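You operate a simulated robot arm through the tools that you are given. There is no shell and no other tool.

Carry out the task below with a simulated robot arm. There is one attempt and no reset: what you move stays moved.

TASK
Set the slider on the green bar one green block's length from the orange dial, and lock it.
Fine: the dial is its lock, free it first; lay the block on the bar, push the slider up to it, put the block back. Where these are worked on the way, their far stop is far enough and under half their travel is too little: orange dial.

It is judged by the outcome, as a careful person would: the job done as asked, and still so three seconds after it is handed in. It fails if anything else is knocked over, pushed out of place, dropped, spilled or broken.

THE ROBOT
A 6-joint arm with a two-finger gripper, fixed in place. Base frame: the origin is on the floor under the middle of its stand, x ahead of it, y to its left, z up. Lengths are in m, angles in rad, forces in N, time in s.
It reaches about 1.637 m from its shoulder. Its first joint turns from -2.897 to 2.897 rad. Payload 3.43 kg.
The TCP is the grasp point between the finger pads, 0.02 m short of the fingertips. In the tool frame z runs along the fingers and y along their closing line. The gripper opens to 0.19 m; its body begins 0.248 m behind the TCP.
Orientation is told as [roll, pitch, yaw] about the base's x, y, z axes, in that order, counted from this pose: with the fingers straight down and closing along the base's y, the tool's x points along the base's -x, its y along +y and its z along -z.

THE INTERFACE
- The arm moves only by the tool move_arm. Its argument "moves" is a list of rows, each a list of 7 numbers: the shift along the base's x, y, z in m, then the turn, a rotation vector about the base's x, y, z in rad, then the gripper command, from -1 (fully open) to 1 (shut), values between in proportion. In form: [[dx, dy, dz, rx, ry, rz, fingers], ...]. A call has 1 to 20 rows; each row shifts and turns the commanded pose from where the row before left it. A row lasts 0.2 s, in which the tool goes at most 0.05 m and 0.15 rad; a call with a longer step from one row to the next is refused whole, and so is a gripper value outside its range. Where a pose cannot be reached the arm comes as near as it can. A force on the tool above 40 N (or 10 N above the force at the start of the call, whichever is more), or a blocked arm, ends the call early, and 0.2 s more pass. Each finger travels about 0.045 m/s and halts on what it meets, pressing with about 44 N; the grip force reading is that of the motor and also rises with nothing between the fingers. The clock runs only during rows and for 0.2 s after the last one: add rows that do not move to give the fingers time. It gives the time, the measured TCP pose, the force on the tool (base axes), the opening and the grip force at its end, in the units of the frame above (readings bear some noise), with the torque about the TCP (base axes, N m) and any sound that the robot's microphone picked up, and new pictures: "show" is both (left out), scene, wrist or none.
- Cameras (640 x 400 px; columns grow to the right, rows downward): "scene" is fixed at [0.0479, -0.6516, 1.4728]; the picture's right is [0.74, -0.68, 0.00], its down [-0.32, -0.35, -0.88] and it looks along [0.59, 0.65, -0.48] (base axes); focal length 373 px, centre (320, 200). "wrist" rides on the gripper at [0.07, -0.008, -0.288] in the tool frame; the picture's right is [0.12, 0.99, 0.00], its down [-0.96, 0.12, -0.25] and it looks along [-0.25, 0.03, 0.97] (tool axes); focal length 261 px, centre (320, 200). There is no depth. A picture from a camera that has moved, and an enlarged one, comes with that camera's place and axes in the base frame and with its lens.
- raise_lower(by): slides the trunk up (or, below 0, down) by that many m; the arm rides with it, the base frame stays. It gives what a move gives, with no picture.
- enlarge(camera, box): a new picture of the part [left, top, right, bottom] of that camera's present view, enlarged. It takes no simulated time.
- hand_in(): hands the job in; it is judged then, once.

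Nothing tells you positions but the pictures and the camera data. Unless the task says otherwise, let go and move clear before handing in.

The tools are called after ">>>" as a command line: name --pt "numbers of a row" for each row, then --argument value for the rest, lists and objects as JSON in quotes. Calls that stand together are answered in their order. move_arm: Moves the arm, as the interface text tells. Its arguments: {"type":"object","properties":{"moves":{"type":"array","items":{"type":"array","items":{"type":"number"}}},"show":{"type":"string","enum":["both","scene","wrist","none"]}},"required":["moves"]} The other tools are called the same way: raise_lower (by) moves the trunk up or down; enlarge (camera, box) takes an enlarged picture of a part of a camera's view; hand_in () hands the job in.

At the start:

```text
time_s: 0.0
position: [0.5979, 0.5697, 1.0283]
orientation: [0.001, -0.001, 0.0]
ft_force: [0.4, -0.4, 0.2]
moment: [0.03, 0.03, -0.01]
gripper_width: 0.19
grip_force: 0.0
trunk travel left (down, up): [-0.175, 0.065]
```

scene: 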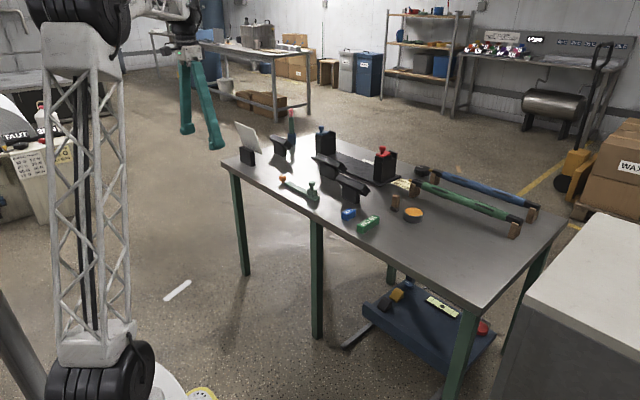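
wrist: 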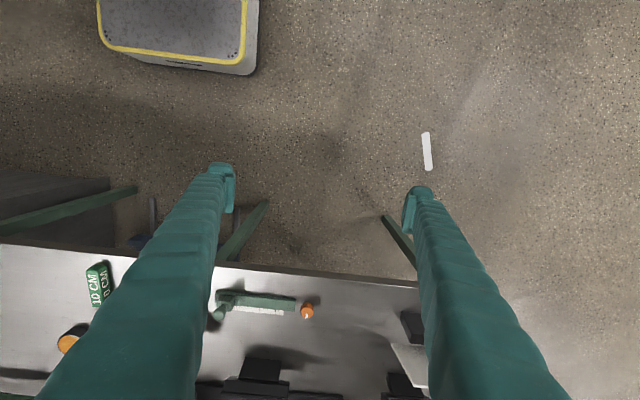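

I see a workbench with green and blue bars, a green block labelled 10 CM, an orange disc and a small green piece with an orange knob. I'll take enlarged views first to find out which is which.

>>> enlarge --camera "scene" --box '[380, 150, 560, 260]'

>>> enlarge --camera "scene" --box '[220, 110, 420, 235]'

>>> enlarge --camera "wrist" --box '[0, 230, 440, 400]'

```text
3.56 times, centred on (470, 205) of scene
camera zoom: at [0.0479, -0.6516, 1.4728], right [0.74, -0.68, 0.0], down [-0.32, -0.35, -0.88], along [0.59, 0.65, -0.48], focal length 1327 px, centre (-213, 182)
```

zoom: 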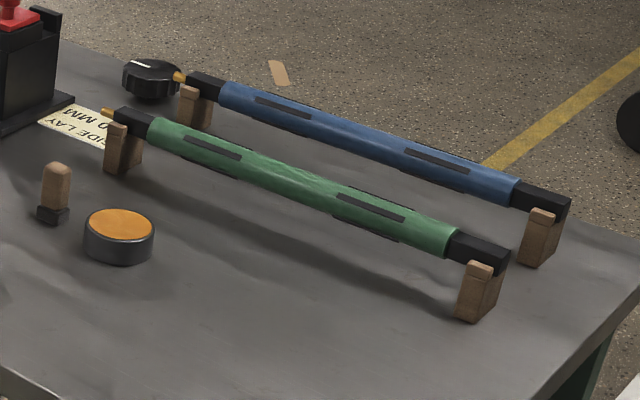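

```text
3.20 times, centred on (320, 172) of scene
camera zoom: at [0.0479, -0.6516, 1.4728], right [0.74, -0.68, 0.0], down [-0.32, -0.35, -0.88], along [0.59, 0.65, -0.48], focal length 1195 px, centre (320, 288)
```

zoom: 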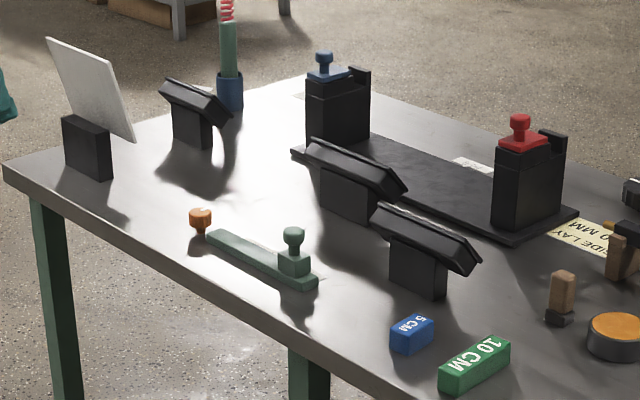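

```text
1.45 times, centred on (220, 315) of wrist
camera zoom: at [0.5291, 0.5614, 1.3162], right [-0.12, 0.99, 0.0], down [0.96, 0.12, 0.25], along [0.25, 0.03, -0.97], focal length 379 px, centre (466, 33)
```

zoom: 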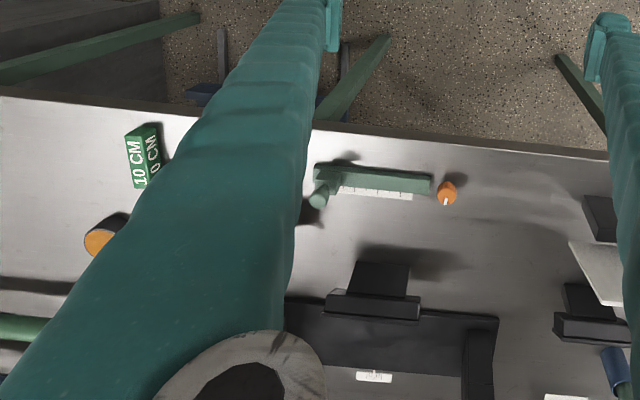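

The green-grey bar with the knobbed slider lies near the table's edge, and the orange dial at its end is at about (0.94, 0.58, 0.77). I'll move the arm over it at its present height for a closer look.

>>> move_arm --pt "0.05 -0.02 0 0 0 0 -1" --pt "0.05 -0.02 0 0 0 0 -1" --pt "0.05 -0.02 0 0 0 0 -1" --pt "0.05 -0.02 0 0 0 0 -1" --pt "0.0 0 0 0 0 0 -1"

```text
refused: row 1 steps farther than a row can; nothing moved
```

>>> move_arm --pt "0.045 -0.02 0 0 0 0 -1" --pt "0.045 -0.02 0 0 0 0 -1" --pt "0.045 -0.02 0 0 0 0 -1" --pt "0.045 -0.02 0 0 0 0 -1" --pt "0.0 0 0 0 0 0 -1"

```text
time_s: 1.2
position: [0.779, 0.4894, 1.0286]
orientation: [-0.001, -0.001, 0.0]
ft_force: [0.6, -1.0, -0.3]
moment: [-0.02, 0.05, -0.01]
gripper_width: 0.19
grip_force: 0.0
trunk travel left (down, up): [-0.175, 0.065]
camera wrist: at [0.7094, 0.4808, 1.3162], right [-0.12, 0.99, 0.0], down [0.96, 0.12, 0.25], along [0.25, 0.03, -0.97], focal length 261 px, centre (320, 200)
```

scene: 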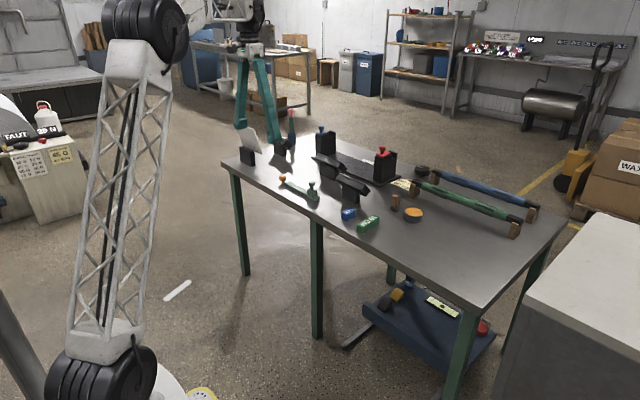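
wrist: 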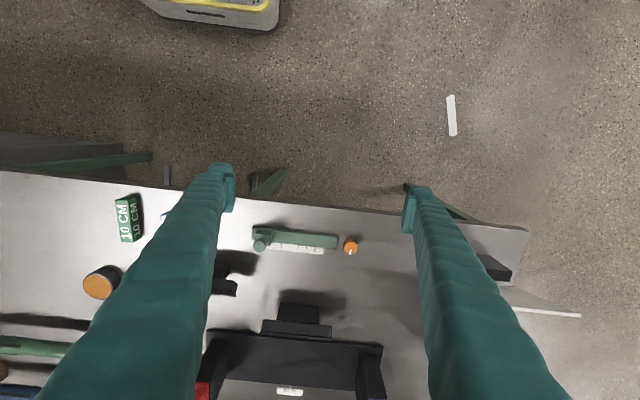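

>>> enlarge --camera "wrist" --box '[220, 200, 400, 312]'

>>> enlarge --camera "wrist" --box '[60, 170, 240, 282]'

>>> enlarge --camera "scene" --box '[262, 160, 342, 210]'

>>> enlarge --camera "scene" --box '[330, 190, 410, 240]'

```text
3.56 times, centred on (310, 256) of wrist
camera zoom: at [0.7094, 0.4808, 1.3162], right [-0.12, 0.99, 0.0], down [0.96, 0.12, 0.25], along [0.25, 0.03, -0.97], focal length 927 px, centre (356, 1)
```

zoom: 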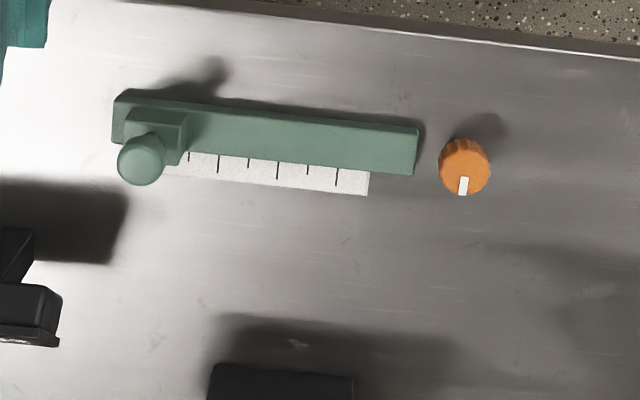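

```text
3.56 times, centred on (150, 226) of wrist
camera zoom: at [0.7094, 0.4808, 1.3162], right [-0.12, 0.99, 0.0], down [0.96, 0.12, 0.25], along [0.25, 0.03, -0.97], focal length 927 px, centre (924, 108)
```

zoom: 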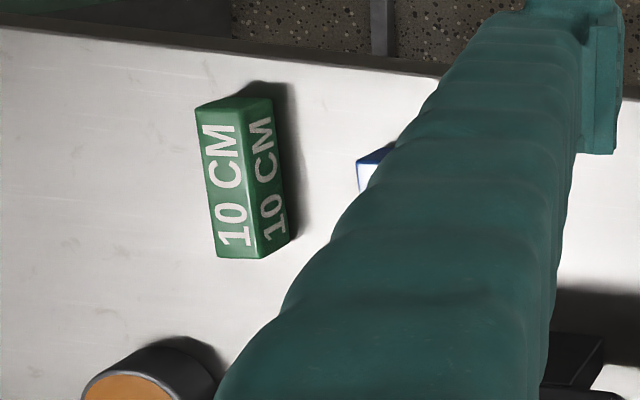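

```text
8.00 times, centred on (302, 185) of scene
camera zoom: at [0.0479, -0.6516, 1.4728], right [0.74, -0.68, 0.0], down [-0.32, -0.35, -0.88], along [0.59, 0.65, -0.48], focal length 2987 px, centre (464, 320)
```

zoom: 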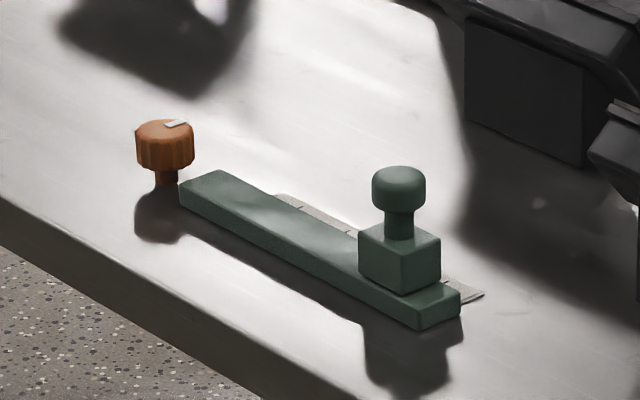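

```text
8.00 times, centred on (370, 215) of scene
camera zoom: at [0.0479, -0.6516, 1.4728], right [0.74, -0.68, 0.0], down [-0.32, -0.35, -0.88], along [0.59, 0.65, -0.48], focal length 2987 px, centre (-80, 80)
```

zoom: 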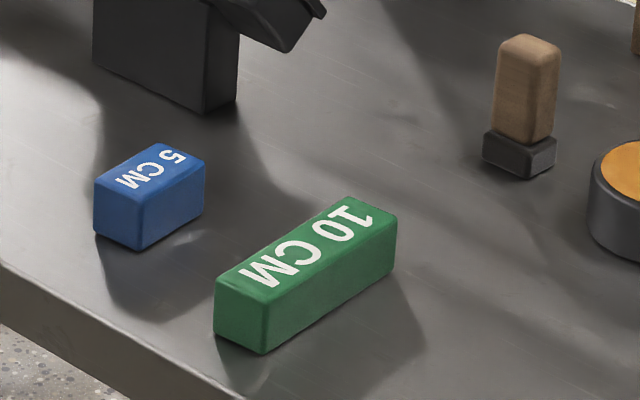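

The dial is an upright orange knob just past the +y end of the bar, with its top near (0.953, 0.581, 0.765). The slider sits at the bar's far (-y) end. I'll move in above the dial with the fingers narrowed to get a better look.

>>> move_arm --pt "0.04 0.02 0 0 0 0 0.2" --pt "0.04 0.02 0 0 0 0 0.2" --pt "0.04 0.02 0 0 0 0 0.2" --pt "0.04 0.02 0 0 0 0 0.2" --pt "0.014 0.012 -0.04 0 0 0 0.2" --pt "0 0 -0.04 0 0 0 0.2" --pt "0 0 0 0 0 0 0.2"

```text
time_s: 2.8
position: [0.944, 0.576, 0.9471]
orientation: [-0.001, 0.001, 0.001]
ft_force: [1.3, -0.4, 0.0]
moment: [-0.02, 0.01, -0.01]
gripper_width: 0.0761
grip_force: 0.0
out of reach, approached as far as the arm can: row 4
trunk travel left (down, up): [-0.175, 0.065]
camera wrist: at [0.8743, 0.5684, 1.2353], right [-0.12, 0.99, 0.0], down [0.96, 0.12, 0.25], along [0.25, 0.03, -0.97], focal length 261 px, centre (320, 200)
```

scene: 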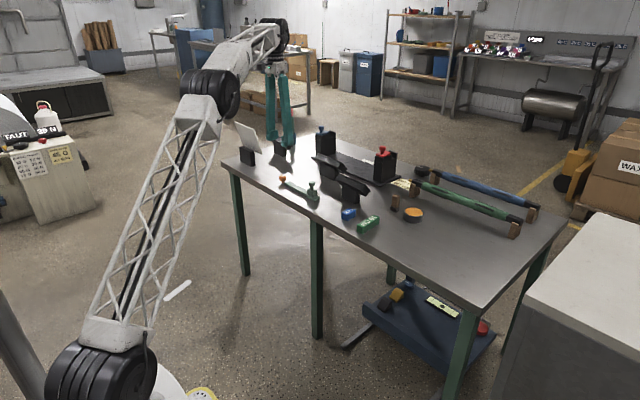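
wrist: 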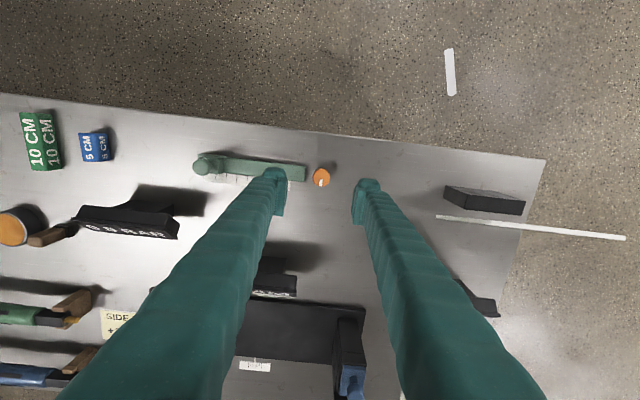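

I'm above the dial now, and the camera can see the dial, bar, slider and blocks clearly. I'll enlarge these to fix their positions.

>>> enlarge --camera "wrist" --box '[180, 130, 360, 242]'

>>> enlarge --camera "wrist" --box '[0, 90, 140, 178]'

>>> enlarge --camera "scene" --box '[250, 130, 330, 180]'

```text
3.56 times, centred on (270, 186) of wrist
camera zoom: at [0.8743, 0.5684, 1.2353], right [-0.12, 0.99, 0.0], down [0.96, 0.12, 0.25], along [0.25, 0.03, -0.97], focal length 927 px, centre (498, 250)
```

zoom: 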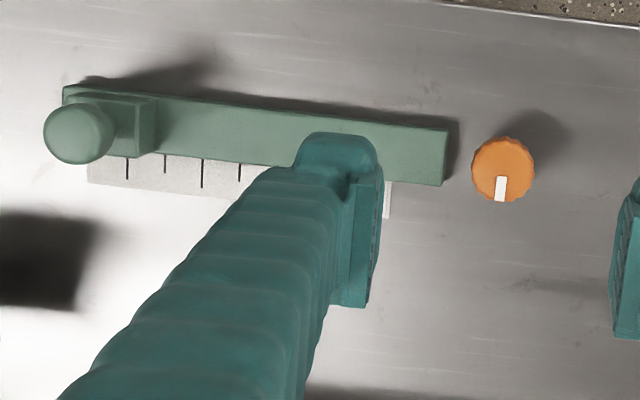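

```text
4.55 times, centred on (70, 134) of wrist
camera zoom: at [0.8743, 0.5684, 1.2353], right [-0.12, 0.99, 0.0], down [0.96, 0.12, 0.25], along [0.25, 0.03, -0.97], focal length 1185 px, centre (1456, 500)
```

zoom: 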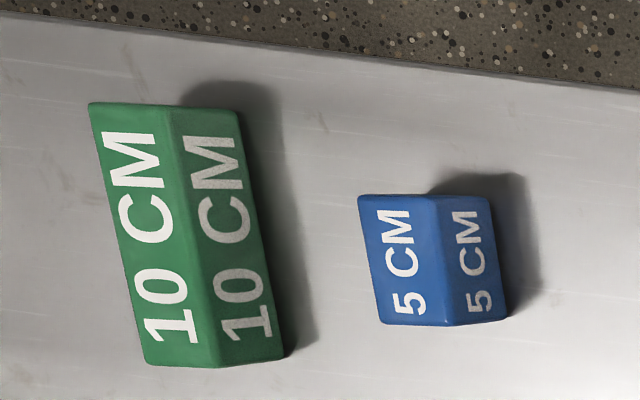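

```text
8.00 times, centred on (290, 155) of scene
camera zoom: at [0.0479, -0.6516, 1.4728], right [0.74, -0.68, 0.0], down [-0.32, -0.35, -0.88], along [0.59, 0.65, -0.48], focal length 2987 px, centre (560, 560)
```

zoom: 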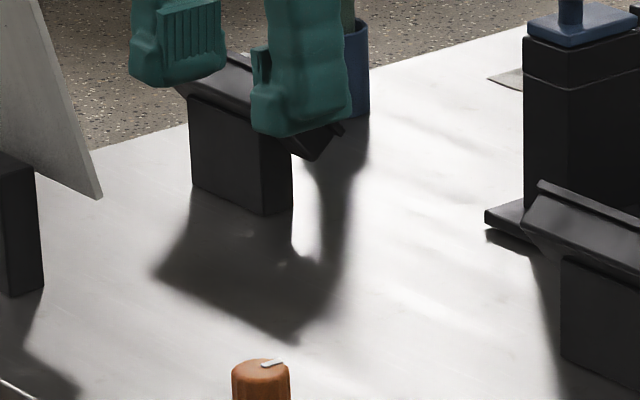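

The dial centre is at about (0.952, 0.581), 33 mm across. The bar runs along y from 0.350 to 0.549, and the slider's near face is at about y = 0.397, so it has about 67 mm to go. I'll lower partway to check reach and centring over the dial.

>>> move_arm --pt "0 0 -0.04 0 0 0 0.2" --pt "0 0 -0.04 0 0 0 0.2" --pt "0 0 -0.02 0 0 0 0.2" --pt "0 0 0 0 0 0 0.2"

```text
time_s: 3.8
position: [0.942, 0.5769, 0.8482]
orientation: [-0.002, -0.001, -0.002]
ft_force: [-0.2, 0.0, -0.5]
moment: [-0.02, -0.05, 0.02]
gripper_width: 0.0757
grip_force: 0.1
trunk travel left (down, up): [-0.175, 0.065]
camera wrist: at [0.8724, 0.5686, 1.1361], right [-0.12, 0.99, 0.0], down [0.96, 0.12, 0.25], along [0.25, 0.03, -0.97], focal length 261 px, centre (320, 200)
```

scene: 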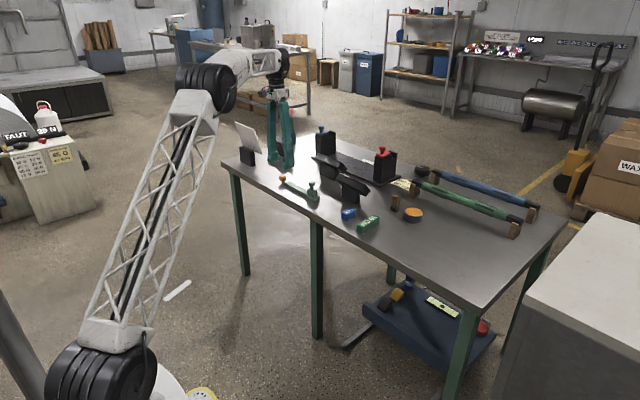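
wrist: 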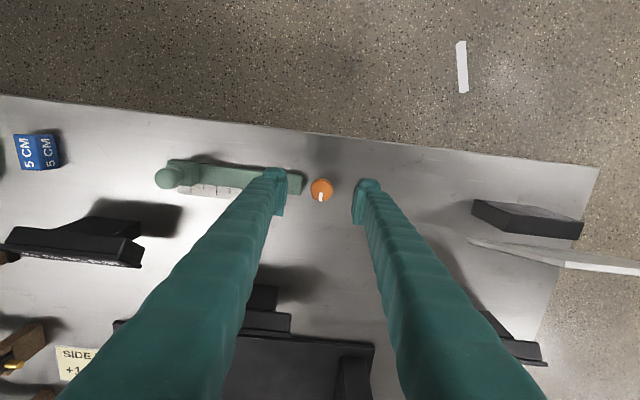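

>>> move_arm --pt "0.01 0.004 -0.02 0 0 0 0.3" --pt "0 0 -0.02 0 0 0 0.3" --pt "0 0 0 0 0 0 0.3" --show "wrist"

>>> enlarge --camera "wrist" --box '[240, 150, 400, 250]'

>>> enlarge --camera "scene" --box '[250, 140, 330, 190]'

```text
time_s: 4.6
position: [0.9535, 0.5804, 0.8079]
orientation: [-0.001, 0.0, 0.001]
ft_force: [0.1, 0.4, 1.0]
moment: [-0.01, 0.0, 0.03]
gripper_width: 0.0668
grip_force: 0.1
trunk travel left (down, up): [-0.175, 0.065]
camera wrist: at [0.8837, 0.5718, 1.0958], right [-0.12, 0.99, 0.0], down [0.96, 0.12, 0.25], along [0.25, 0.03, -0.97], focal length 261 px, centre (320, 200)
```

wrist: 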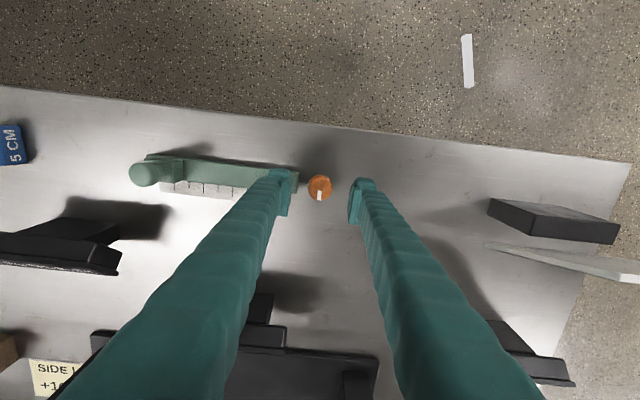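

```text
4.00 times, centred on (320, 200) of wrist
camera zoom: at [0.8837, 0.5718, 1.0958], right [-0.12, 0.99, 0.0], down [0.96, 0.12, 0.25], along [0.25, 0.03, -0.97], focal length 1043 px, centre (320, 200)
```

zoom: 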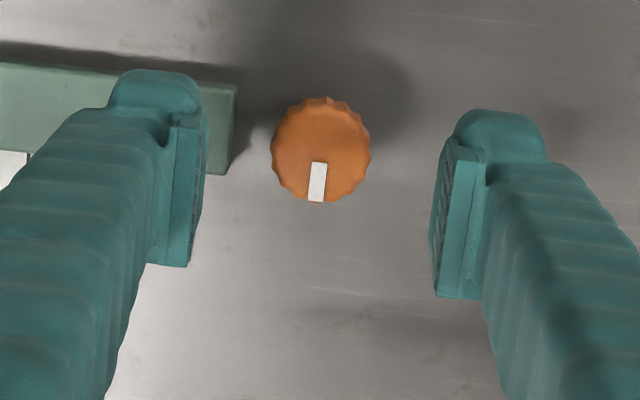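

```text
8.00 times, centred on (290, 165) of scene
camera zoom: at [0.0479, -0.6516, 1.4728], right [0.74, -0.68, 0.0], down [-0.32, -0.35, -0.88], along [0.59, 0.65, -0.48], focal length 2987 px, centre (560, 480)
```

zoom: 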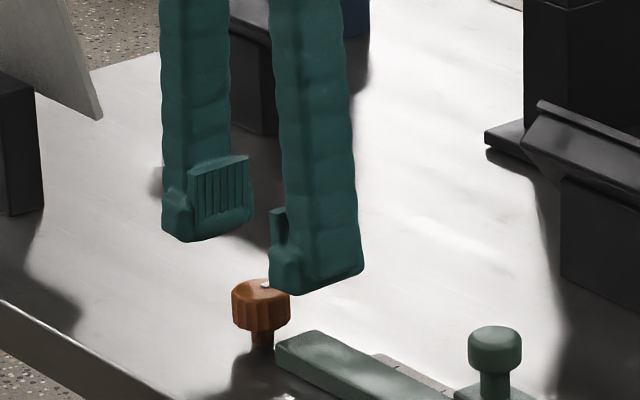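

The dial is centred under the grasp point, and its top is at z≈0.764. Next I'll lower the tips alongside its head, staying above the bar's top, and close on it.

>>> move_arm --pt "-0.0012 0 -0.015 0 0 0 0.3" --pt "0 0 -0.0185 0 0 0 0.3" --pt "0 0 0 0 0 0 0.3" --pt "0 0 0 0 0 0 0.6" --pt "0 0 0 0 0 0 0.8" --pt "0 0 0 0 0 0 0.8" --pt "0 0 0 0 0 0 0.8"

>>> enlarge --camera "wrist" --box '[240, 150, 400, 250]'

>>> enlarge --camera "scene" --box '[250, 150, 330, 200]'

```text
time_s: 6.2
position: [0.9502, 0.5806, 0.7749]
orientation: [0.0, 0.001, -0.001]
ft_force: [-0.9, -1.8, 0.6]
moment: [0.03, 0.03, -0.04]
gripper_width: 0.0299
grip_force: 44.5
trunk travel left (down, up): [-0.175, 0.065]
camera wrist: at [0.8811, 0.5717, 1.0627], right [-0.12, 0.99, 0.0], down [0.96, 0.12, 0.25], along [0.25, 0.03, -0.97], focal length 261 px, centre (320, 200)
```

scene: 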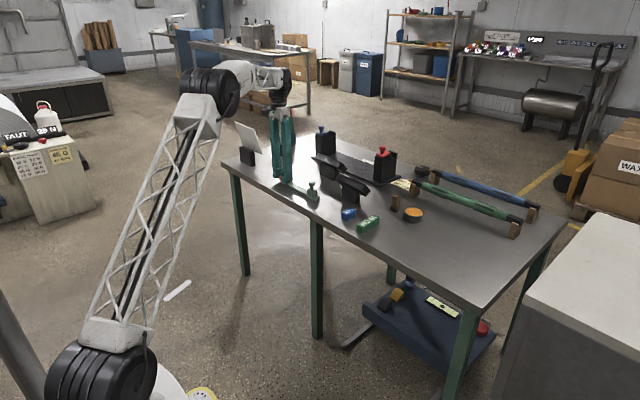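
wrist: 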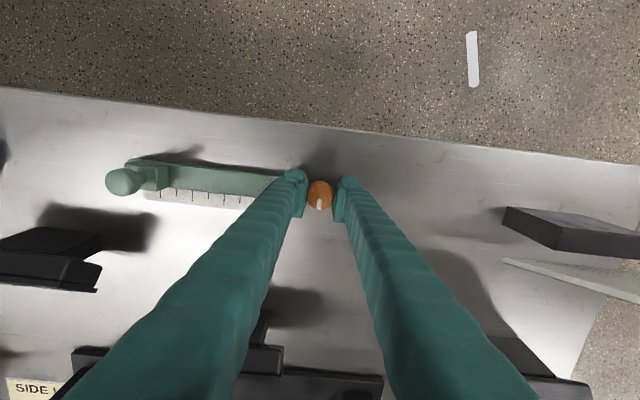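

```text
4.00 times, centred on (320, 200) of wrist
camera zoom: at [0.8811, 0.5717, 1.0627], right [-0.12, 0.99, 0.0], down [0.96, 0.12, 0.25], along [0.25, 0.03, -0.97], focal length 1043 px, centre (320, 200)
```

zoom: 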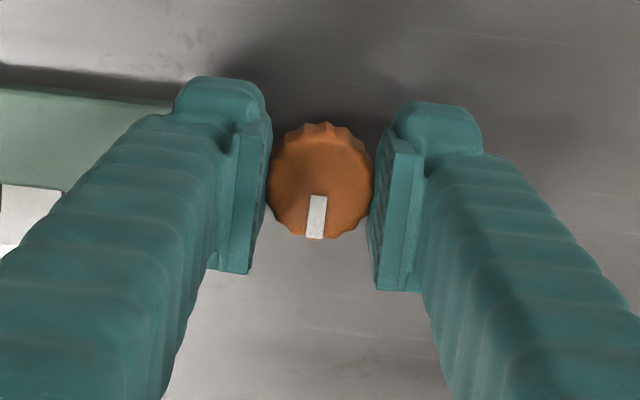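

```text
8.00 times, centred on (290, 175) of scene
camera zoom: at [0.0479, -0.6516, 1.4728], right [0.74, -0.68, 0.0], down [-0.32, -0.35, -0.88], along [0.59, 0.65, -0.48], focal length 2987 px, centre (560, 400)
```

zoom: 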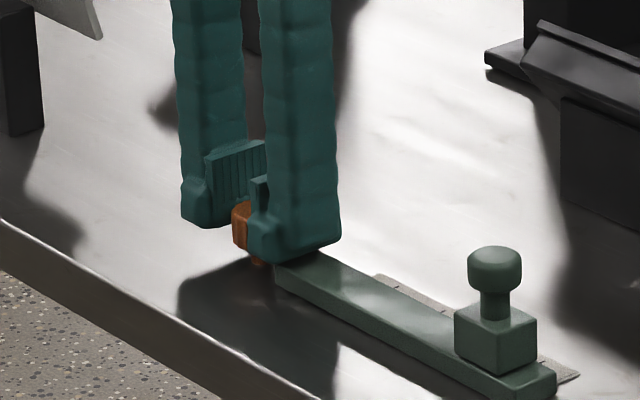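

The dial is gripped at 30 mm across. I'll turn it a little counter-clockwise and read the torque to find out which way it frees.

>>> move_arm --pt "0 0 0 0 0 0.1 0.8" --pt "0 0 0 0 0 0.1 0.8" --pt "0 0 0 0 0 0.1 0.8" --show "wrist"

>>> enlarge --camera "wrist" --box '[240, 150, 400, 250]'

```text
time_s: 7.0
position: [0.951, 0.5802, 0.7744]
orientation: [-0.001, 0.004, 0.302]
ft_force: [-14.6, -8.6, -2.6]
moment: [-0.11, 0.19, 0.04]
gripper_width: 0.0301
grip_force: 45.2
trunk travel left (down, up): [-0.175, 0.065]
camera wrist: at [0.8872, 0.5514, 1.0628], right [-0.41, 0.91, 0.0], down [0.88, 0.4, 0.25], along [0.22, 0.1, -0.97], focal length 261 px, centre (320, 200)
```

wrist: 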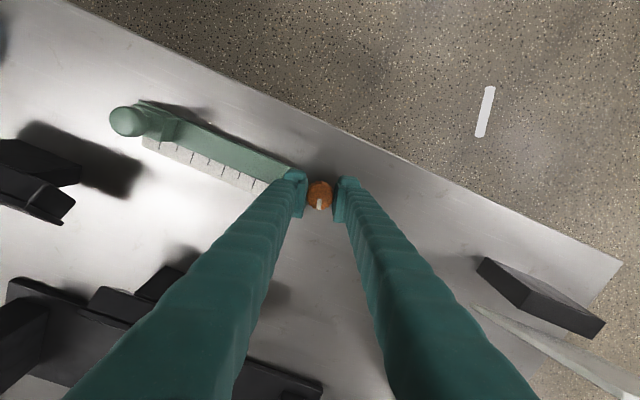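

```text
4.00 times, centred on (320, 200) of wrist
camera zoom: at [0.8872, 0.5514, 1.0628], right [-0.41, 0.91, 0.0], down [0.88, 0.4, 0.25], along [0.22, 0.1, -0.97], focal length 1043 px, centre (320, 200)
```

zoom: 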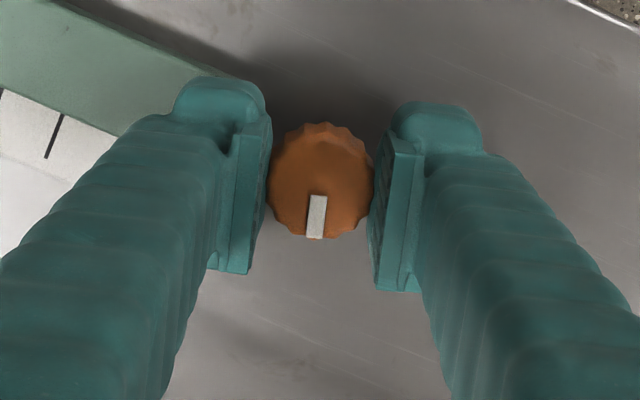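

The dial turns freely counter-clockwise and its mark moves with the gripper. There is a side load of about 17 N, so I'll relieve that slightly while turning further.

>>> move_arm --pt "-0.0008 -0.0005 0 0 0 0.0 0.8" --pt "0 0 0 0 0 0.0 0.8" --show "none"

```text
time_s: 7.6
position: [0.9498, 0.5807, 0.7752]
orientation: [0.0, 0.0, 0.299]
ft_force: [-12.0, -6.3, -0.9]
moment: [-0.04, 0.1, 0.0]
gripper_width: 0.0299
grip_force: 45.1
trunk travel left (down, up): [-0.175, 0.065]
```

>>> move_arm --pt "-0.002 -0.001 0 0 0 0.0 0.8" --pt "0 0 0 0 0 0.1 0.8" --pt "0 0 0 0 0 0.1 0.8" --show "none"

```text
time_s: 8.4
position: [0.9497, 0.5803, 0.7759]
orientation: [0.001, -0.004, 0.501]
ft_force: [22.8, 18.5, 4.8]
moment: [0.28, -0.4, -0.01]
gripper_width: 0.03
grip_force: 44.9
trunk travel left (down, up): [-0.175, 0.065]
```

>>> move_arm --pt "0.001 0.0007 0 0 0 0.0 0.8" --pt "0 0 0 0 0 0.0 0.8" --show "none"

```text
time_s: 9.0
position: [0.9497, 0.5792, 0.775]
orientation: [0.001, 0.0, 0.501]
ft_force: [19.0, 16.0, 7.5]
moment: [0.16, -0.13, 0.03]
gripper_width: 0.0296
grip_force: 44.9
trunk travel left (down, up): [-0.175, 0.065]
```

>>> move_arm --pt "0.002 0.0015 0 0 0 0.0 0.8" --pt "0 0 0 0 0 0.0 0.8"

>>> enlarge --camera "wrist" --box '[240, 150, 400, 250]'

>>> enlarge --camera "scene" --box '[250, 150, 330, 200]'

```text
time_s: 9.6
position: [0.9503, 0.579, 0.7759]
orientation: [-0.001, 0.004, 0.498]
ft_force: [-9.6, -3.8, 7.8]
moment: [-0.17, 0.3, 0.01]
gripper_width: 0.0298
grip_force: 45.1
trunk travel left (down, up): [-0.175, 0.065]
camera wrist: at [0.8943, 0.5393, 1.0629], right [-0.58, 0.81, 0.0], down [0.79, 0.56, 0.24], along [0.2, 0.14, -0.97], focal length 261 px, centre (320, 200)
```

scene: 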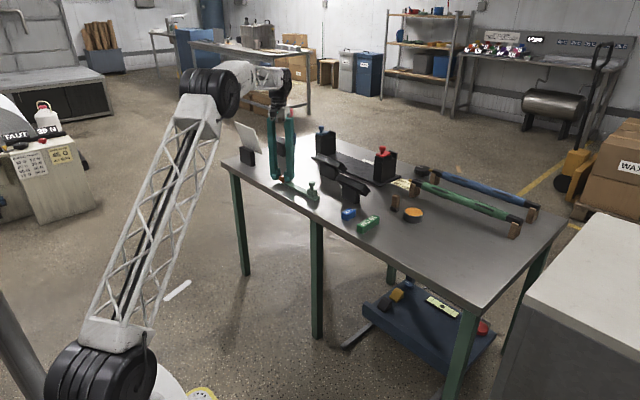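
wrist: 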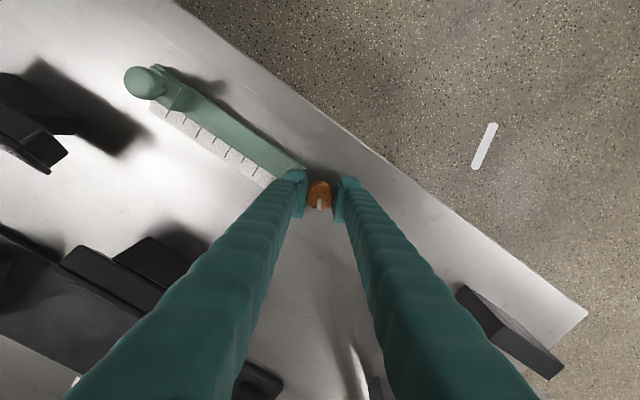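

```text
4.00 times, centred on (320, 200) of wrist
camera zoom: at [0.8943, 0.5393, 1.0629], right [-0.58, 0.81, 0.0], down [0.79, 0.56, 0.24], along [0.2, 0.14, -0.97], focal length 1043 px, centre (320, 200)
```

zoom: 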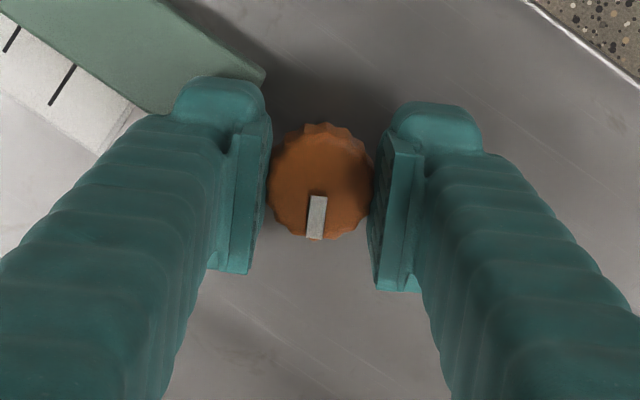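

```text
8.00 times, centred on (290, 175) of scene
camera zoom: at [0.0479, -0.6516, 1.4728], right [0.74, -0.68, 0.0], down [-0.32, -0.35, -0.88], along [0.59, 0.65, -0.48], focal length 2987 px, centre (560, 400)
```

zoom: 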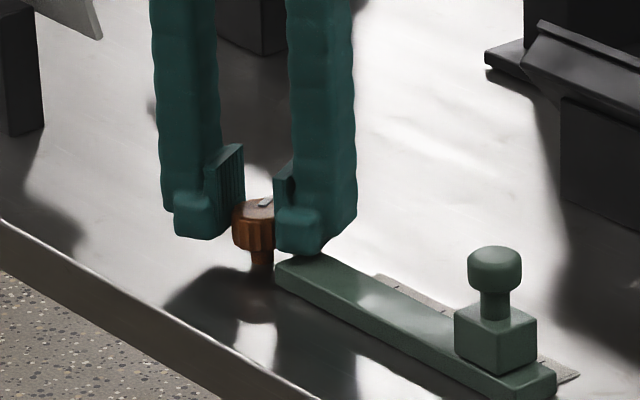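

The mark follows the gripper, now 0.5 rad round, with little torque. I'll keep turning counter-clockwise.

>>> move_arm --pt "-0.0003 -0.0002 0 0 0 0.1 0.8" --pt "0 0 0 0 0 0.1 0.8" --pt "0 0 0 0 0 0.1 0.8" --pt "0 0 0 0 0 0.0 0.8" --show "none"

```text
time_s: 10.6
position: [0.9506, 0.581, 0.776]
orientation: [0.0, 0.002, 0.801]
ft_force: [-25.0, -14.7, 1.6]
moment: [-0.16, 0.24, 0.03]
gripper_width: 0.0299
grip_force: 45.5
trunk travel left (down, up): [-0.175, 0.065]
```

>>> move_arm --pt "-0.0012 -0.0007 0 0 0 0.0 0.8" --pt "0 0 0 0 0 0 0.8" --pt "0 0 0 0 0 0 0.8" --show "none"

```text
time_s: 11.4
position: [0.9506, 0.5803, 0.7746]
orientation: [0.0, 0.0, 0.8]
ft_force: [-8.3, -4.4, -1.2]
moment: [0.01, 0.02, -0.03]
gripper_width: 0.0298
grip_force: 45.1
trunk travel left (down, up): [-0.175, 0.065]
```

>>> move_arm --pt "-0.0005 -0.0003 0 0 0 0.1 0.8" --pt "0 0 0 0 0 0.1 0.8" --pt "0 0 0 0 0 0.1 0.8" --pt "0 0 0 0 0 0.0 0.8" --show "none"

```text
time_s: 12.4
position: [0.9498, 0.5799, 0.7756]
orientation: [0.0, 0.0, 1.101]
ft_force: [6.5, 1.4, -0.3]
moment: [0.07, -0.1, -0.01]
gripper_width: 0.0293
grip_force: 45.4
trunk travel left (down, up): [-0.175, 0.065]
```

>>> move_arm --pt "0 0 0 0 0 0.1 0.8" --pt "0 0 0 0 0 0.1 0.8" --pt "0 0 0 0 0 0.1 0.8" --pt "0 0 0 0 0 0.0 0.8"

>>> enlarge --camera "wrist" --box '[240, 150, 400, 250]'

>>> enlarge --camera "scene" --box '[250, 150, 330, 200]'

```text
time_s: 13.4
position: [0.9498, 0.58, 0.774]
orientation: [-0.002, 0.0, 1.402]
ft_force: [19.6, 8.3, 3.3]
moment: [0.11, -0.21, -0.01]
gripper_width: 0.0296
grip_force: 44.7
trunk travel left (down, up): [-0.175, 0.065]
camera wrist: at [0.9475, 0.5091, 1.0627], right [-1.0, 0.05, 0.0], down [0.05, 0.97, 0.25], along [0.01, 0.25, -0.97], focal length 261 px, centre (320, 200)
```

scene: 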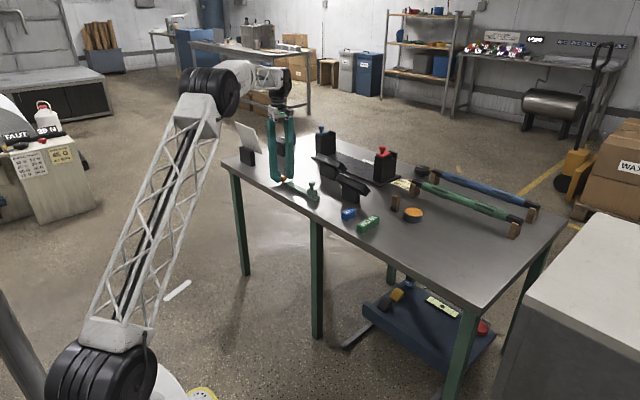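
wrist: 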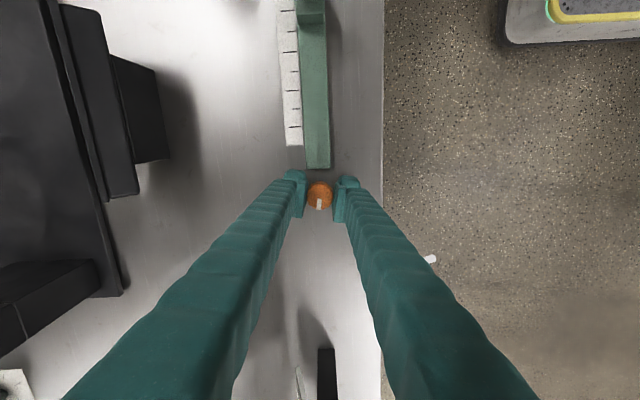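

```text
4.00 times, centred on (320, 200) of wrist
camera zoom: at [0.9475, 0.5091, 1.0627], right [-1.0, 0.05, 0.0], down [0.05, 0.97, 0.25], along [0.01, 0.25, -0.97], focal length 1043 px, centre (320, 200)
```

zoom: 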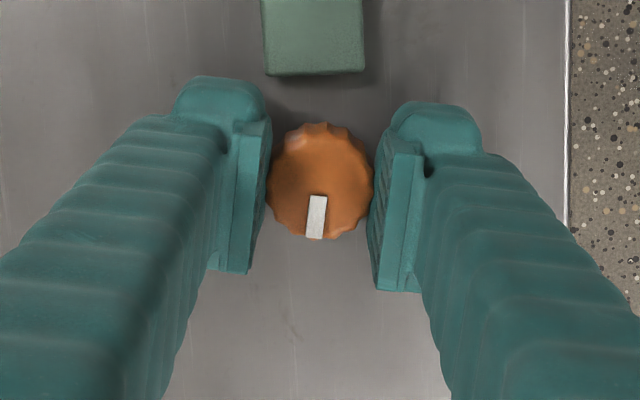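

```text
8.00 times, centred on (290, 175) of scene
camera zoom: at [0.0479, -0.6516, 1.4728], right [0.74, -0.68, 0.0], down [-0.32, -0.35, -0.88], along [0.59, 0.65, -0.48], focal length 2987 px, centre (560, 400)
```

zoom: 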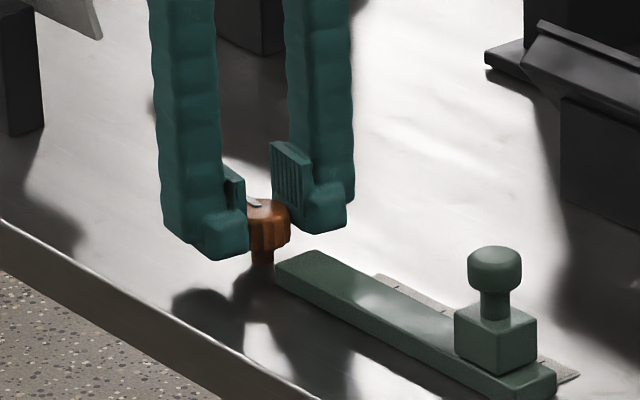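

It has turned 1.4 rad and still goes freely. I'll carry on, easing off the radial load.

>>> move_arm --pt "0.0008 0.0004 0 0 0 0.1 0.8" --pt "0 0 0 0 0 0.1 0.8" --pt "0 0 0 0 0 0.1 0.8" --pt "0 0 0 0 0 0.0 0.8" --show "wrist"

>>> enlarge --camera "wrist" --box '[240, 150, 400, 250]'

```text
time_s: 14.4
position: [0.9503, 0.5791, 0.7753]
orientation: [0.0, -0.001, 1.699]
ft_force: [5.8, -5.5, 5.5]
moment: [-0.08, -0.11, -0.43]
gripper_width: 0.0297
grip_force: 44.7
trunk travel left (down, up): [-0.175, 0.065]
camera wrist: at [0.9692, 0.5104, 1.0627], right [-0.97, -0.25, 0.0], down [-0.24, 0.94, 0.25], along [-0.06, 0.24, -0.97], focal length 261 px, centre (320, 200)
```

wrist: 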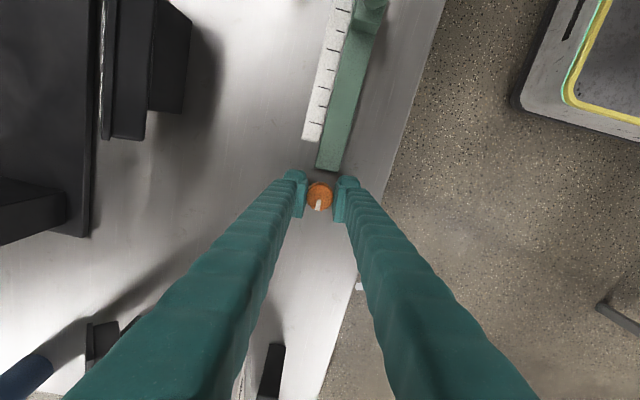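

```text
4.00 times, centred on (320, 200) of wrist
camera zoom: at [0.9692, 0.5104, 1.0627], right [-0.97, -0.25, 0.0], down [-0.24, 0.94, 0.25], along [-0.06, 0.24, -0.97], focal length 1043 px, centre (320, 200)
```

zoom: 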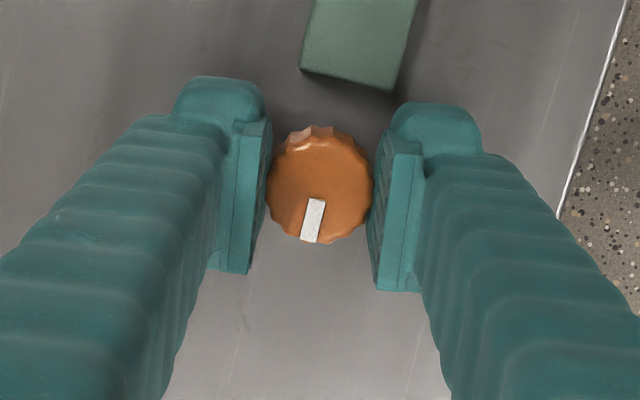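

The torque rose to -0.43 N·m and the dial stopped following at about 1.6 rad, so it is at its far stop and free. I'll release, lift clear and check the result.

>>> move_arm --pt "0 0 0 0 0 0 0.4" --pt "0 0 0 0 0 0 0.2" --pt "0 0 0 0 0 0 0.2" --pt "0 0 0.03 0 0 0 0.2" --pt "0 0 0.04 0 0 0 0.2" --pt "0 0 0.04 0 0 0 0.2" --pt "0 0 0.035 0 0 0 0.2"

>>> enlarge --camera "wrist" --box '[240, 110, 400, 210]'

>>> enlarge --camera "scene" --box '[260, 150, 420, 250]'

```text
time_s: 16.0
position: [0.9497, 0.5803, 0.9189]
orientation: [0.0, 0.0, 1.7]
ft_force: [-0.4, -0.3, -0.3]
moment: [-0.02, 0.0, -0.02]
gripper_width: 0.0762
grip_force: 0.1
trunk travel left (down, up): [-0.175, 0.065]
camera wrist: at [0.9685, 0.5116, 1.2073], right [-0.97, -0.25, 0.0], down [-0.24, 0.94, 0.25], along [-0.06, 0.24, -0.97], focal length 261 px, centre (320, 200)
```

scene: 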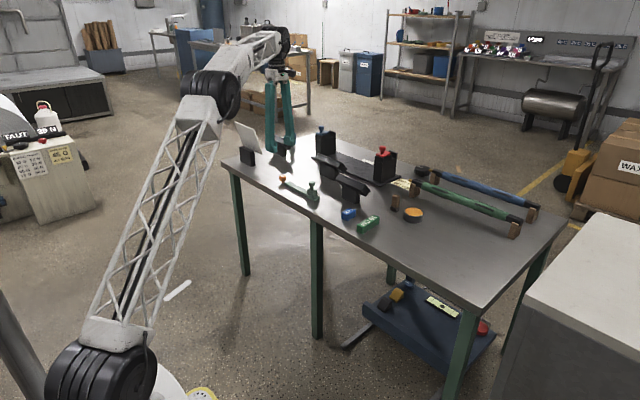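
wrist: 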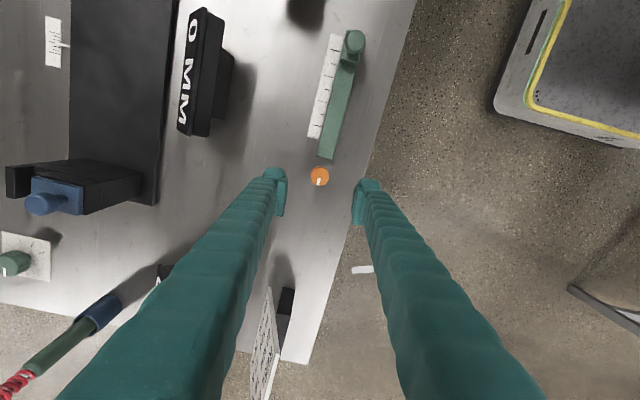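

```text
4.00 times, centred on (320, 160) of wrist
camera zoom: at [0.9685, 0.5116, 1.2073], right [-0.97, -0.25, 0.0], down [-0.24, 0.94, 0.25], along [-0.06, 0.24, -0.97], focal length 1043 px, centre (320, 360)
```

zoom: 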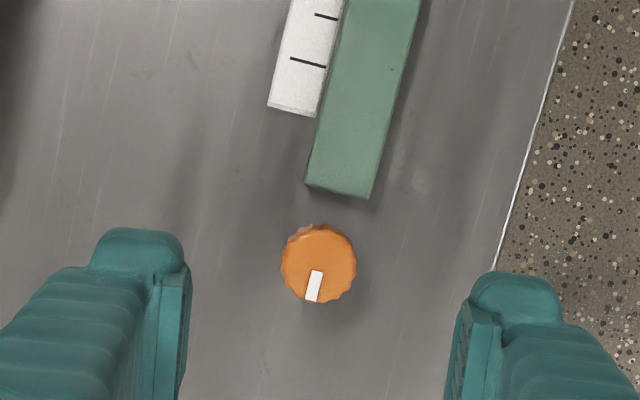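

```text
4.00 times, centred on (340, 200) of scene
camera zoom: at [0.0479, -0.6516, 1.4728], right [0.74, -0.68, 0.0], down [-0.32, -0.35, -0.88], along [0.59, 0.65, -0.48], focal length 1493 px, centre (240, 200)
```

zoom: 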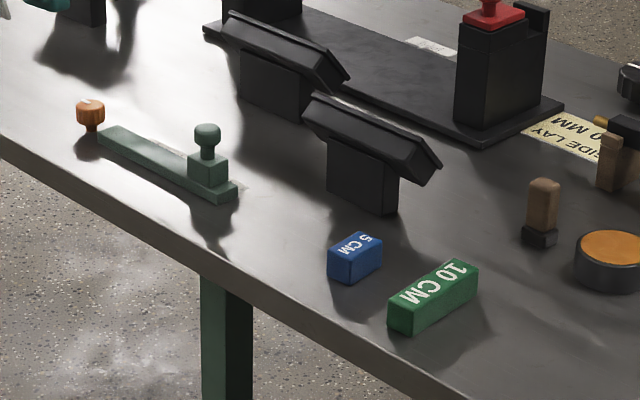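

>>> enlarge --camera "wrist" --box '[160, 0, 400, 150]'

>>> enlarge --camera "scene" --box '[370, 160, 450, 210]'

```text
2.67 times, centred on (280, 75) of wrist
camera zoom: at [0.9685, 0.5116, 1.2073], right [-0.97, -0.25, 0.0], down [-0.24, 0.94, 0.25], along [-0.06, 0.24, -0.97], focal length 695 px, centre (427, 533)
```

zoom: 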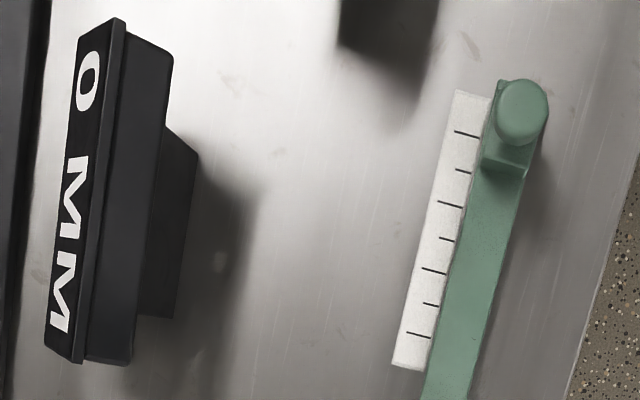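

```text
8.00 times, centred on (410, 185) of scene
camera zoom: at [0.0479, -0.6516, 1.4728], right [0.74, -0.68, 0.0], down [-0.32, -0.35, -0.88], along [0.59, 0.65, -0.48], focal length 2987 px, centre (-400, 320)
```

zoom: 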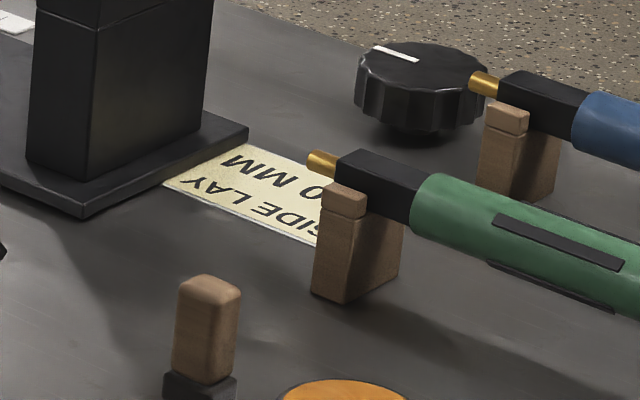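

The dial's mark now points along +y, a quarter turn from where it was, so it is free. Next is the green 10 CM block, centred near (0.952, 0.070) with its length almost along x. I'll travel over it at a safe height, turning the gripper on the way.

>>> move_arm --pt "0.0002 -0.0464 0 0 0 -0.1495 0.2" --pt "0.0002 -0.0464 0 0 0 -0.1495 0.2" --pt "0.0002 -0.0464 0 0 0 -0.1495 0.2" --pt "0.0002 -0.0464 0 0 0 -0.1495 0.2" --pt "0.0002 -0.0464 0 0 0 -0.1495 0.2" --pt "0.0002 -0.0464 0 0 0 -0.1495 0.2" --pt "0.0002 -0.0464 0 0 0 -0.1495 0.2" --pt "0.0002 -0.0464 0 0 0 -0.1495 0.2" --pt "0.0002 -0.0464 0 0 0 -0.1495 0.2" --pt "0.0002 -0.0464 0 0 0 -0.1495 0.2" --pt "0.0002 -0.0464 0 0 0 -0.1495 0.2" --pt "0 0 0 0 0 0 0.2"

>>> enlarge --camera "wrist" --box '[240, 130, 400, 230]'

```text
time_s: 18.6
position: [0.9538, 0.0699, 0.9215]
orientation: [0.002, -0.002, 0.055]
ft_force: [0.3, 0.3, 0.7]
moment: [0.01, 0.04, 0.02]
gripper_width: 0.0761
grip_force: 0.1
trunk travel left (down, up): [-0.175, 0.065]
camera wrist: at [0.884, 0.0576, 1.2086], right [-0.17, 0.98, 0.0], down [0.95, 0.17, 0.25], along [0.24, 0.04, -0.97], focal length 261 px, centre (320, 200)
```

scene: 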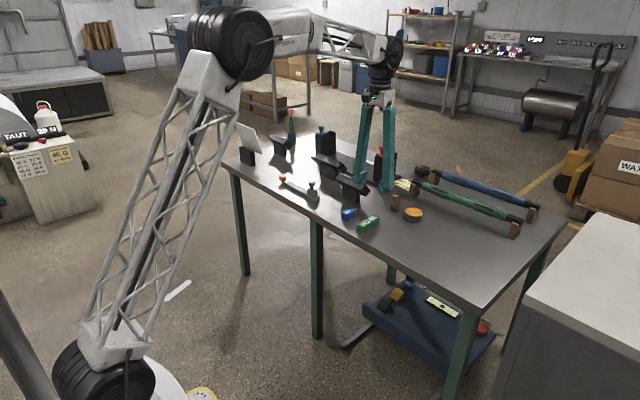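
wrist: 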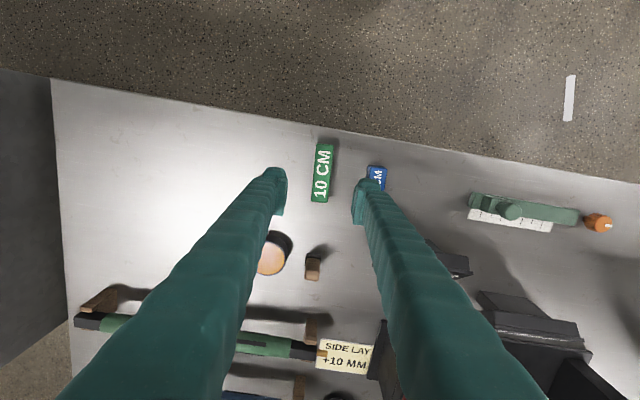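

```text
4.00 times, centred on (320, 180) of wrist
camera zoom: at [0.884, 0.0576, 1.2086], right [-0.17, 0.98, 0.0], down [0.95, 0.17, 0.25], along [0.24, 0.04, -0.97], focal length 1043 px, centre (320, 280)
```

zoom: 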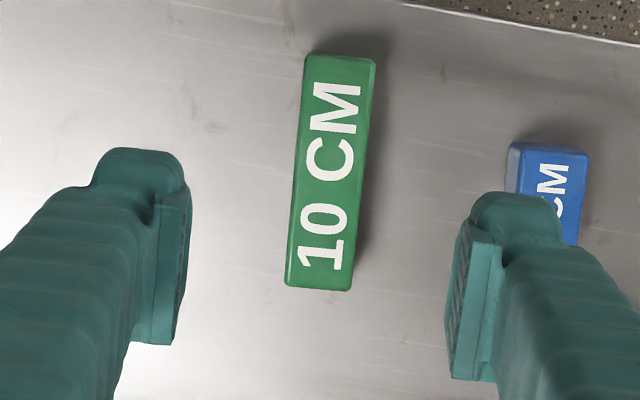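

The green block's centre is at about (0.9515, 0.0734), yawed 0.083 rad, with its top near z = 0.763. The blue block is close by, so I'll narrow the opening to 50 mm, line up and descend part-way to check.

>>> move_arm --pt "-0.002 0.004 -0.02 0 0 0.028 0.474" --pt "0 0 -0.04 0 0 0 0.474" --pt "0 0 -0.04 0 0 0 0.474" --pt "0 0 -0.02 0 0 0 0.474" --pt "0 0 0 0 0 0 0.474"

>>> enlarge --camera "wrist" --box '[240, 140, 400, 240]'

>>> enlarge --camera "scene" --box '[330, 190, 410, 240]'

```text
time_s: 19.8
position: [0.9529, 0.0737, 0.8005]
orientation: [0.001, 0.001, 0.08]
ft_force: [0.0, -0.5, -0.6]
moment: [-0.04, 0.02, 0.03]
gripper_width: 0.0498
grip_force: 0.0
trunk travel left (down, up): [-0.175, 0.065]
camera wrist: at [0.8837, 0.0598, 1.0879], right [-0.2, 0.98, 0.0], down [0.95, 0.19, 0.25], along [0.24, 0.05, -0.97], focal length 261 px, centre (320, 200)
```

scene: 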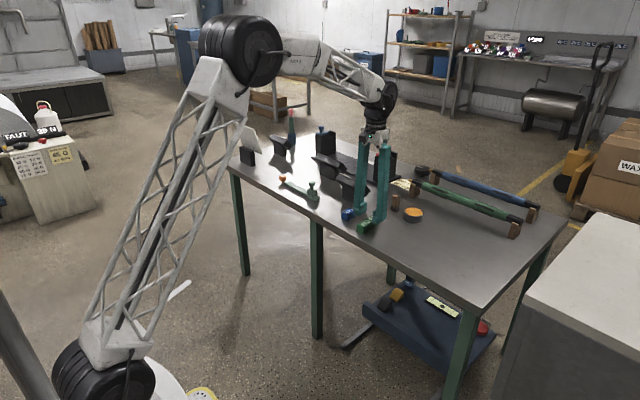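
wrist: 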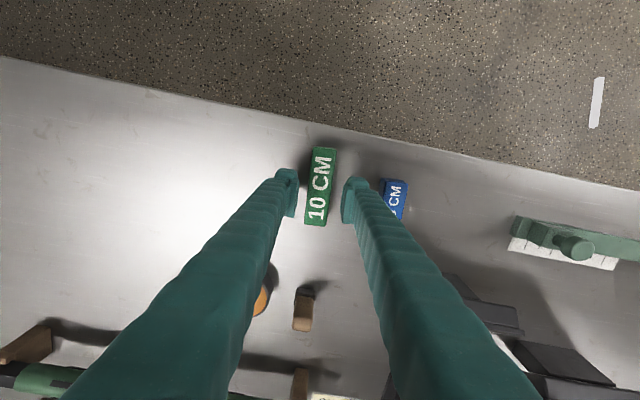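

```text
4.00 times, centred on (320, 190) of wrist
camera zoom: at [0.8837, 0.0598, 1.0879], right [-0.2, 0.98, 0.0], down [0.95, 0.19, 0.25], along [0.24, 0.05, -0.97], focal length 1043 px, centre (320, 240)
```

zoom: 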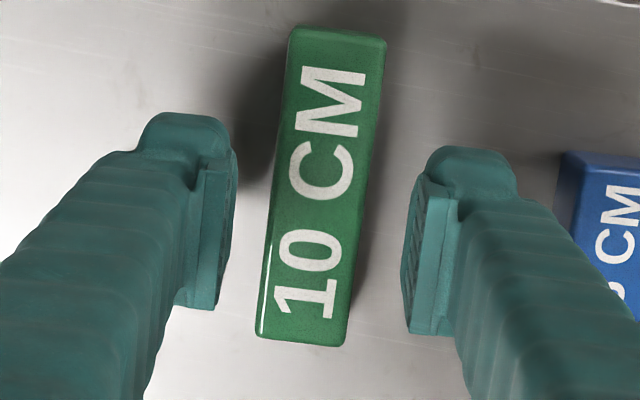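

```text
8.00 times, centred on (370, 215) of scene
camera zoom: at [0.0479, -0.6516, 1.4728], right [0.74, -0.68, 0.0], down [-0.32, -0.35, -0.88], along [0.59, 0.65, -0.48], focal length 2987 px, centre (-80, 80)
```

zoom: 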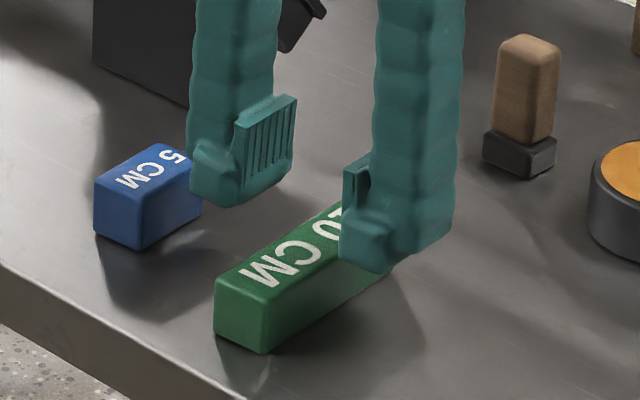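

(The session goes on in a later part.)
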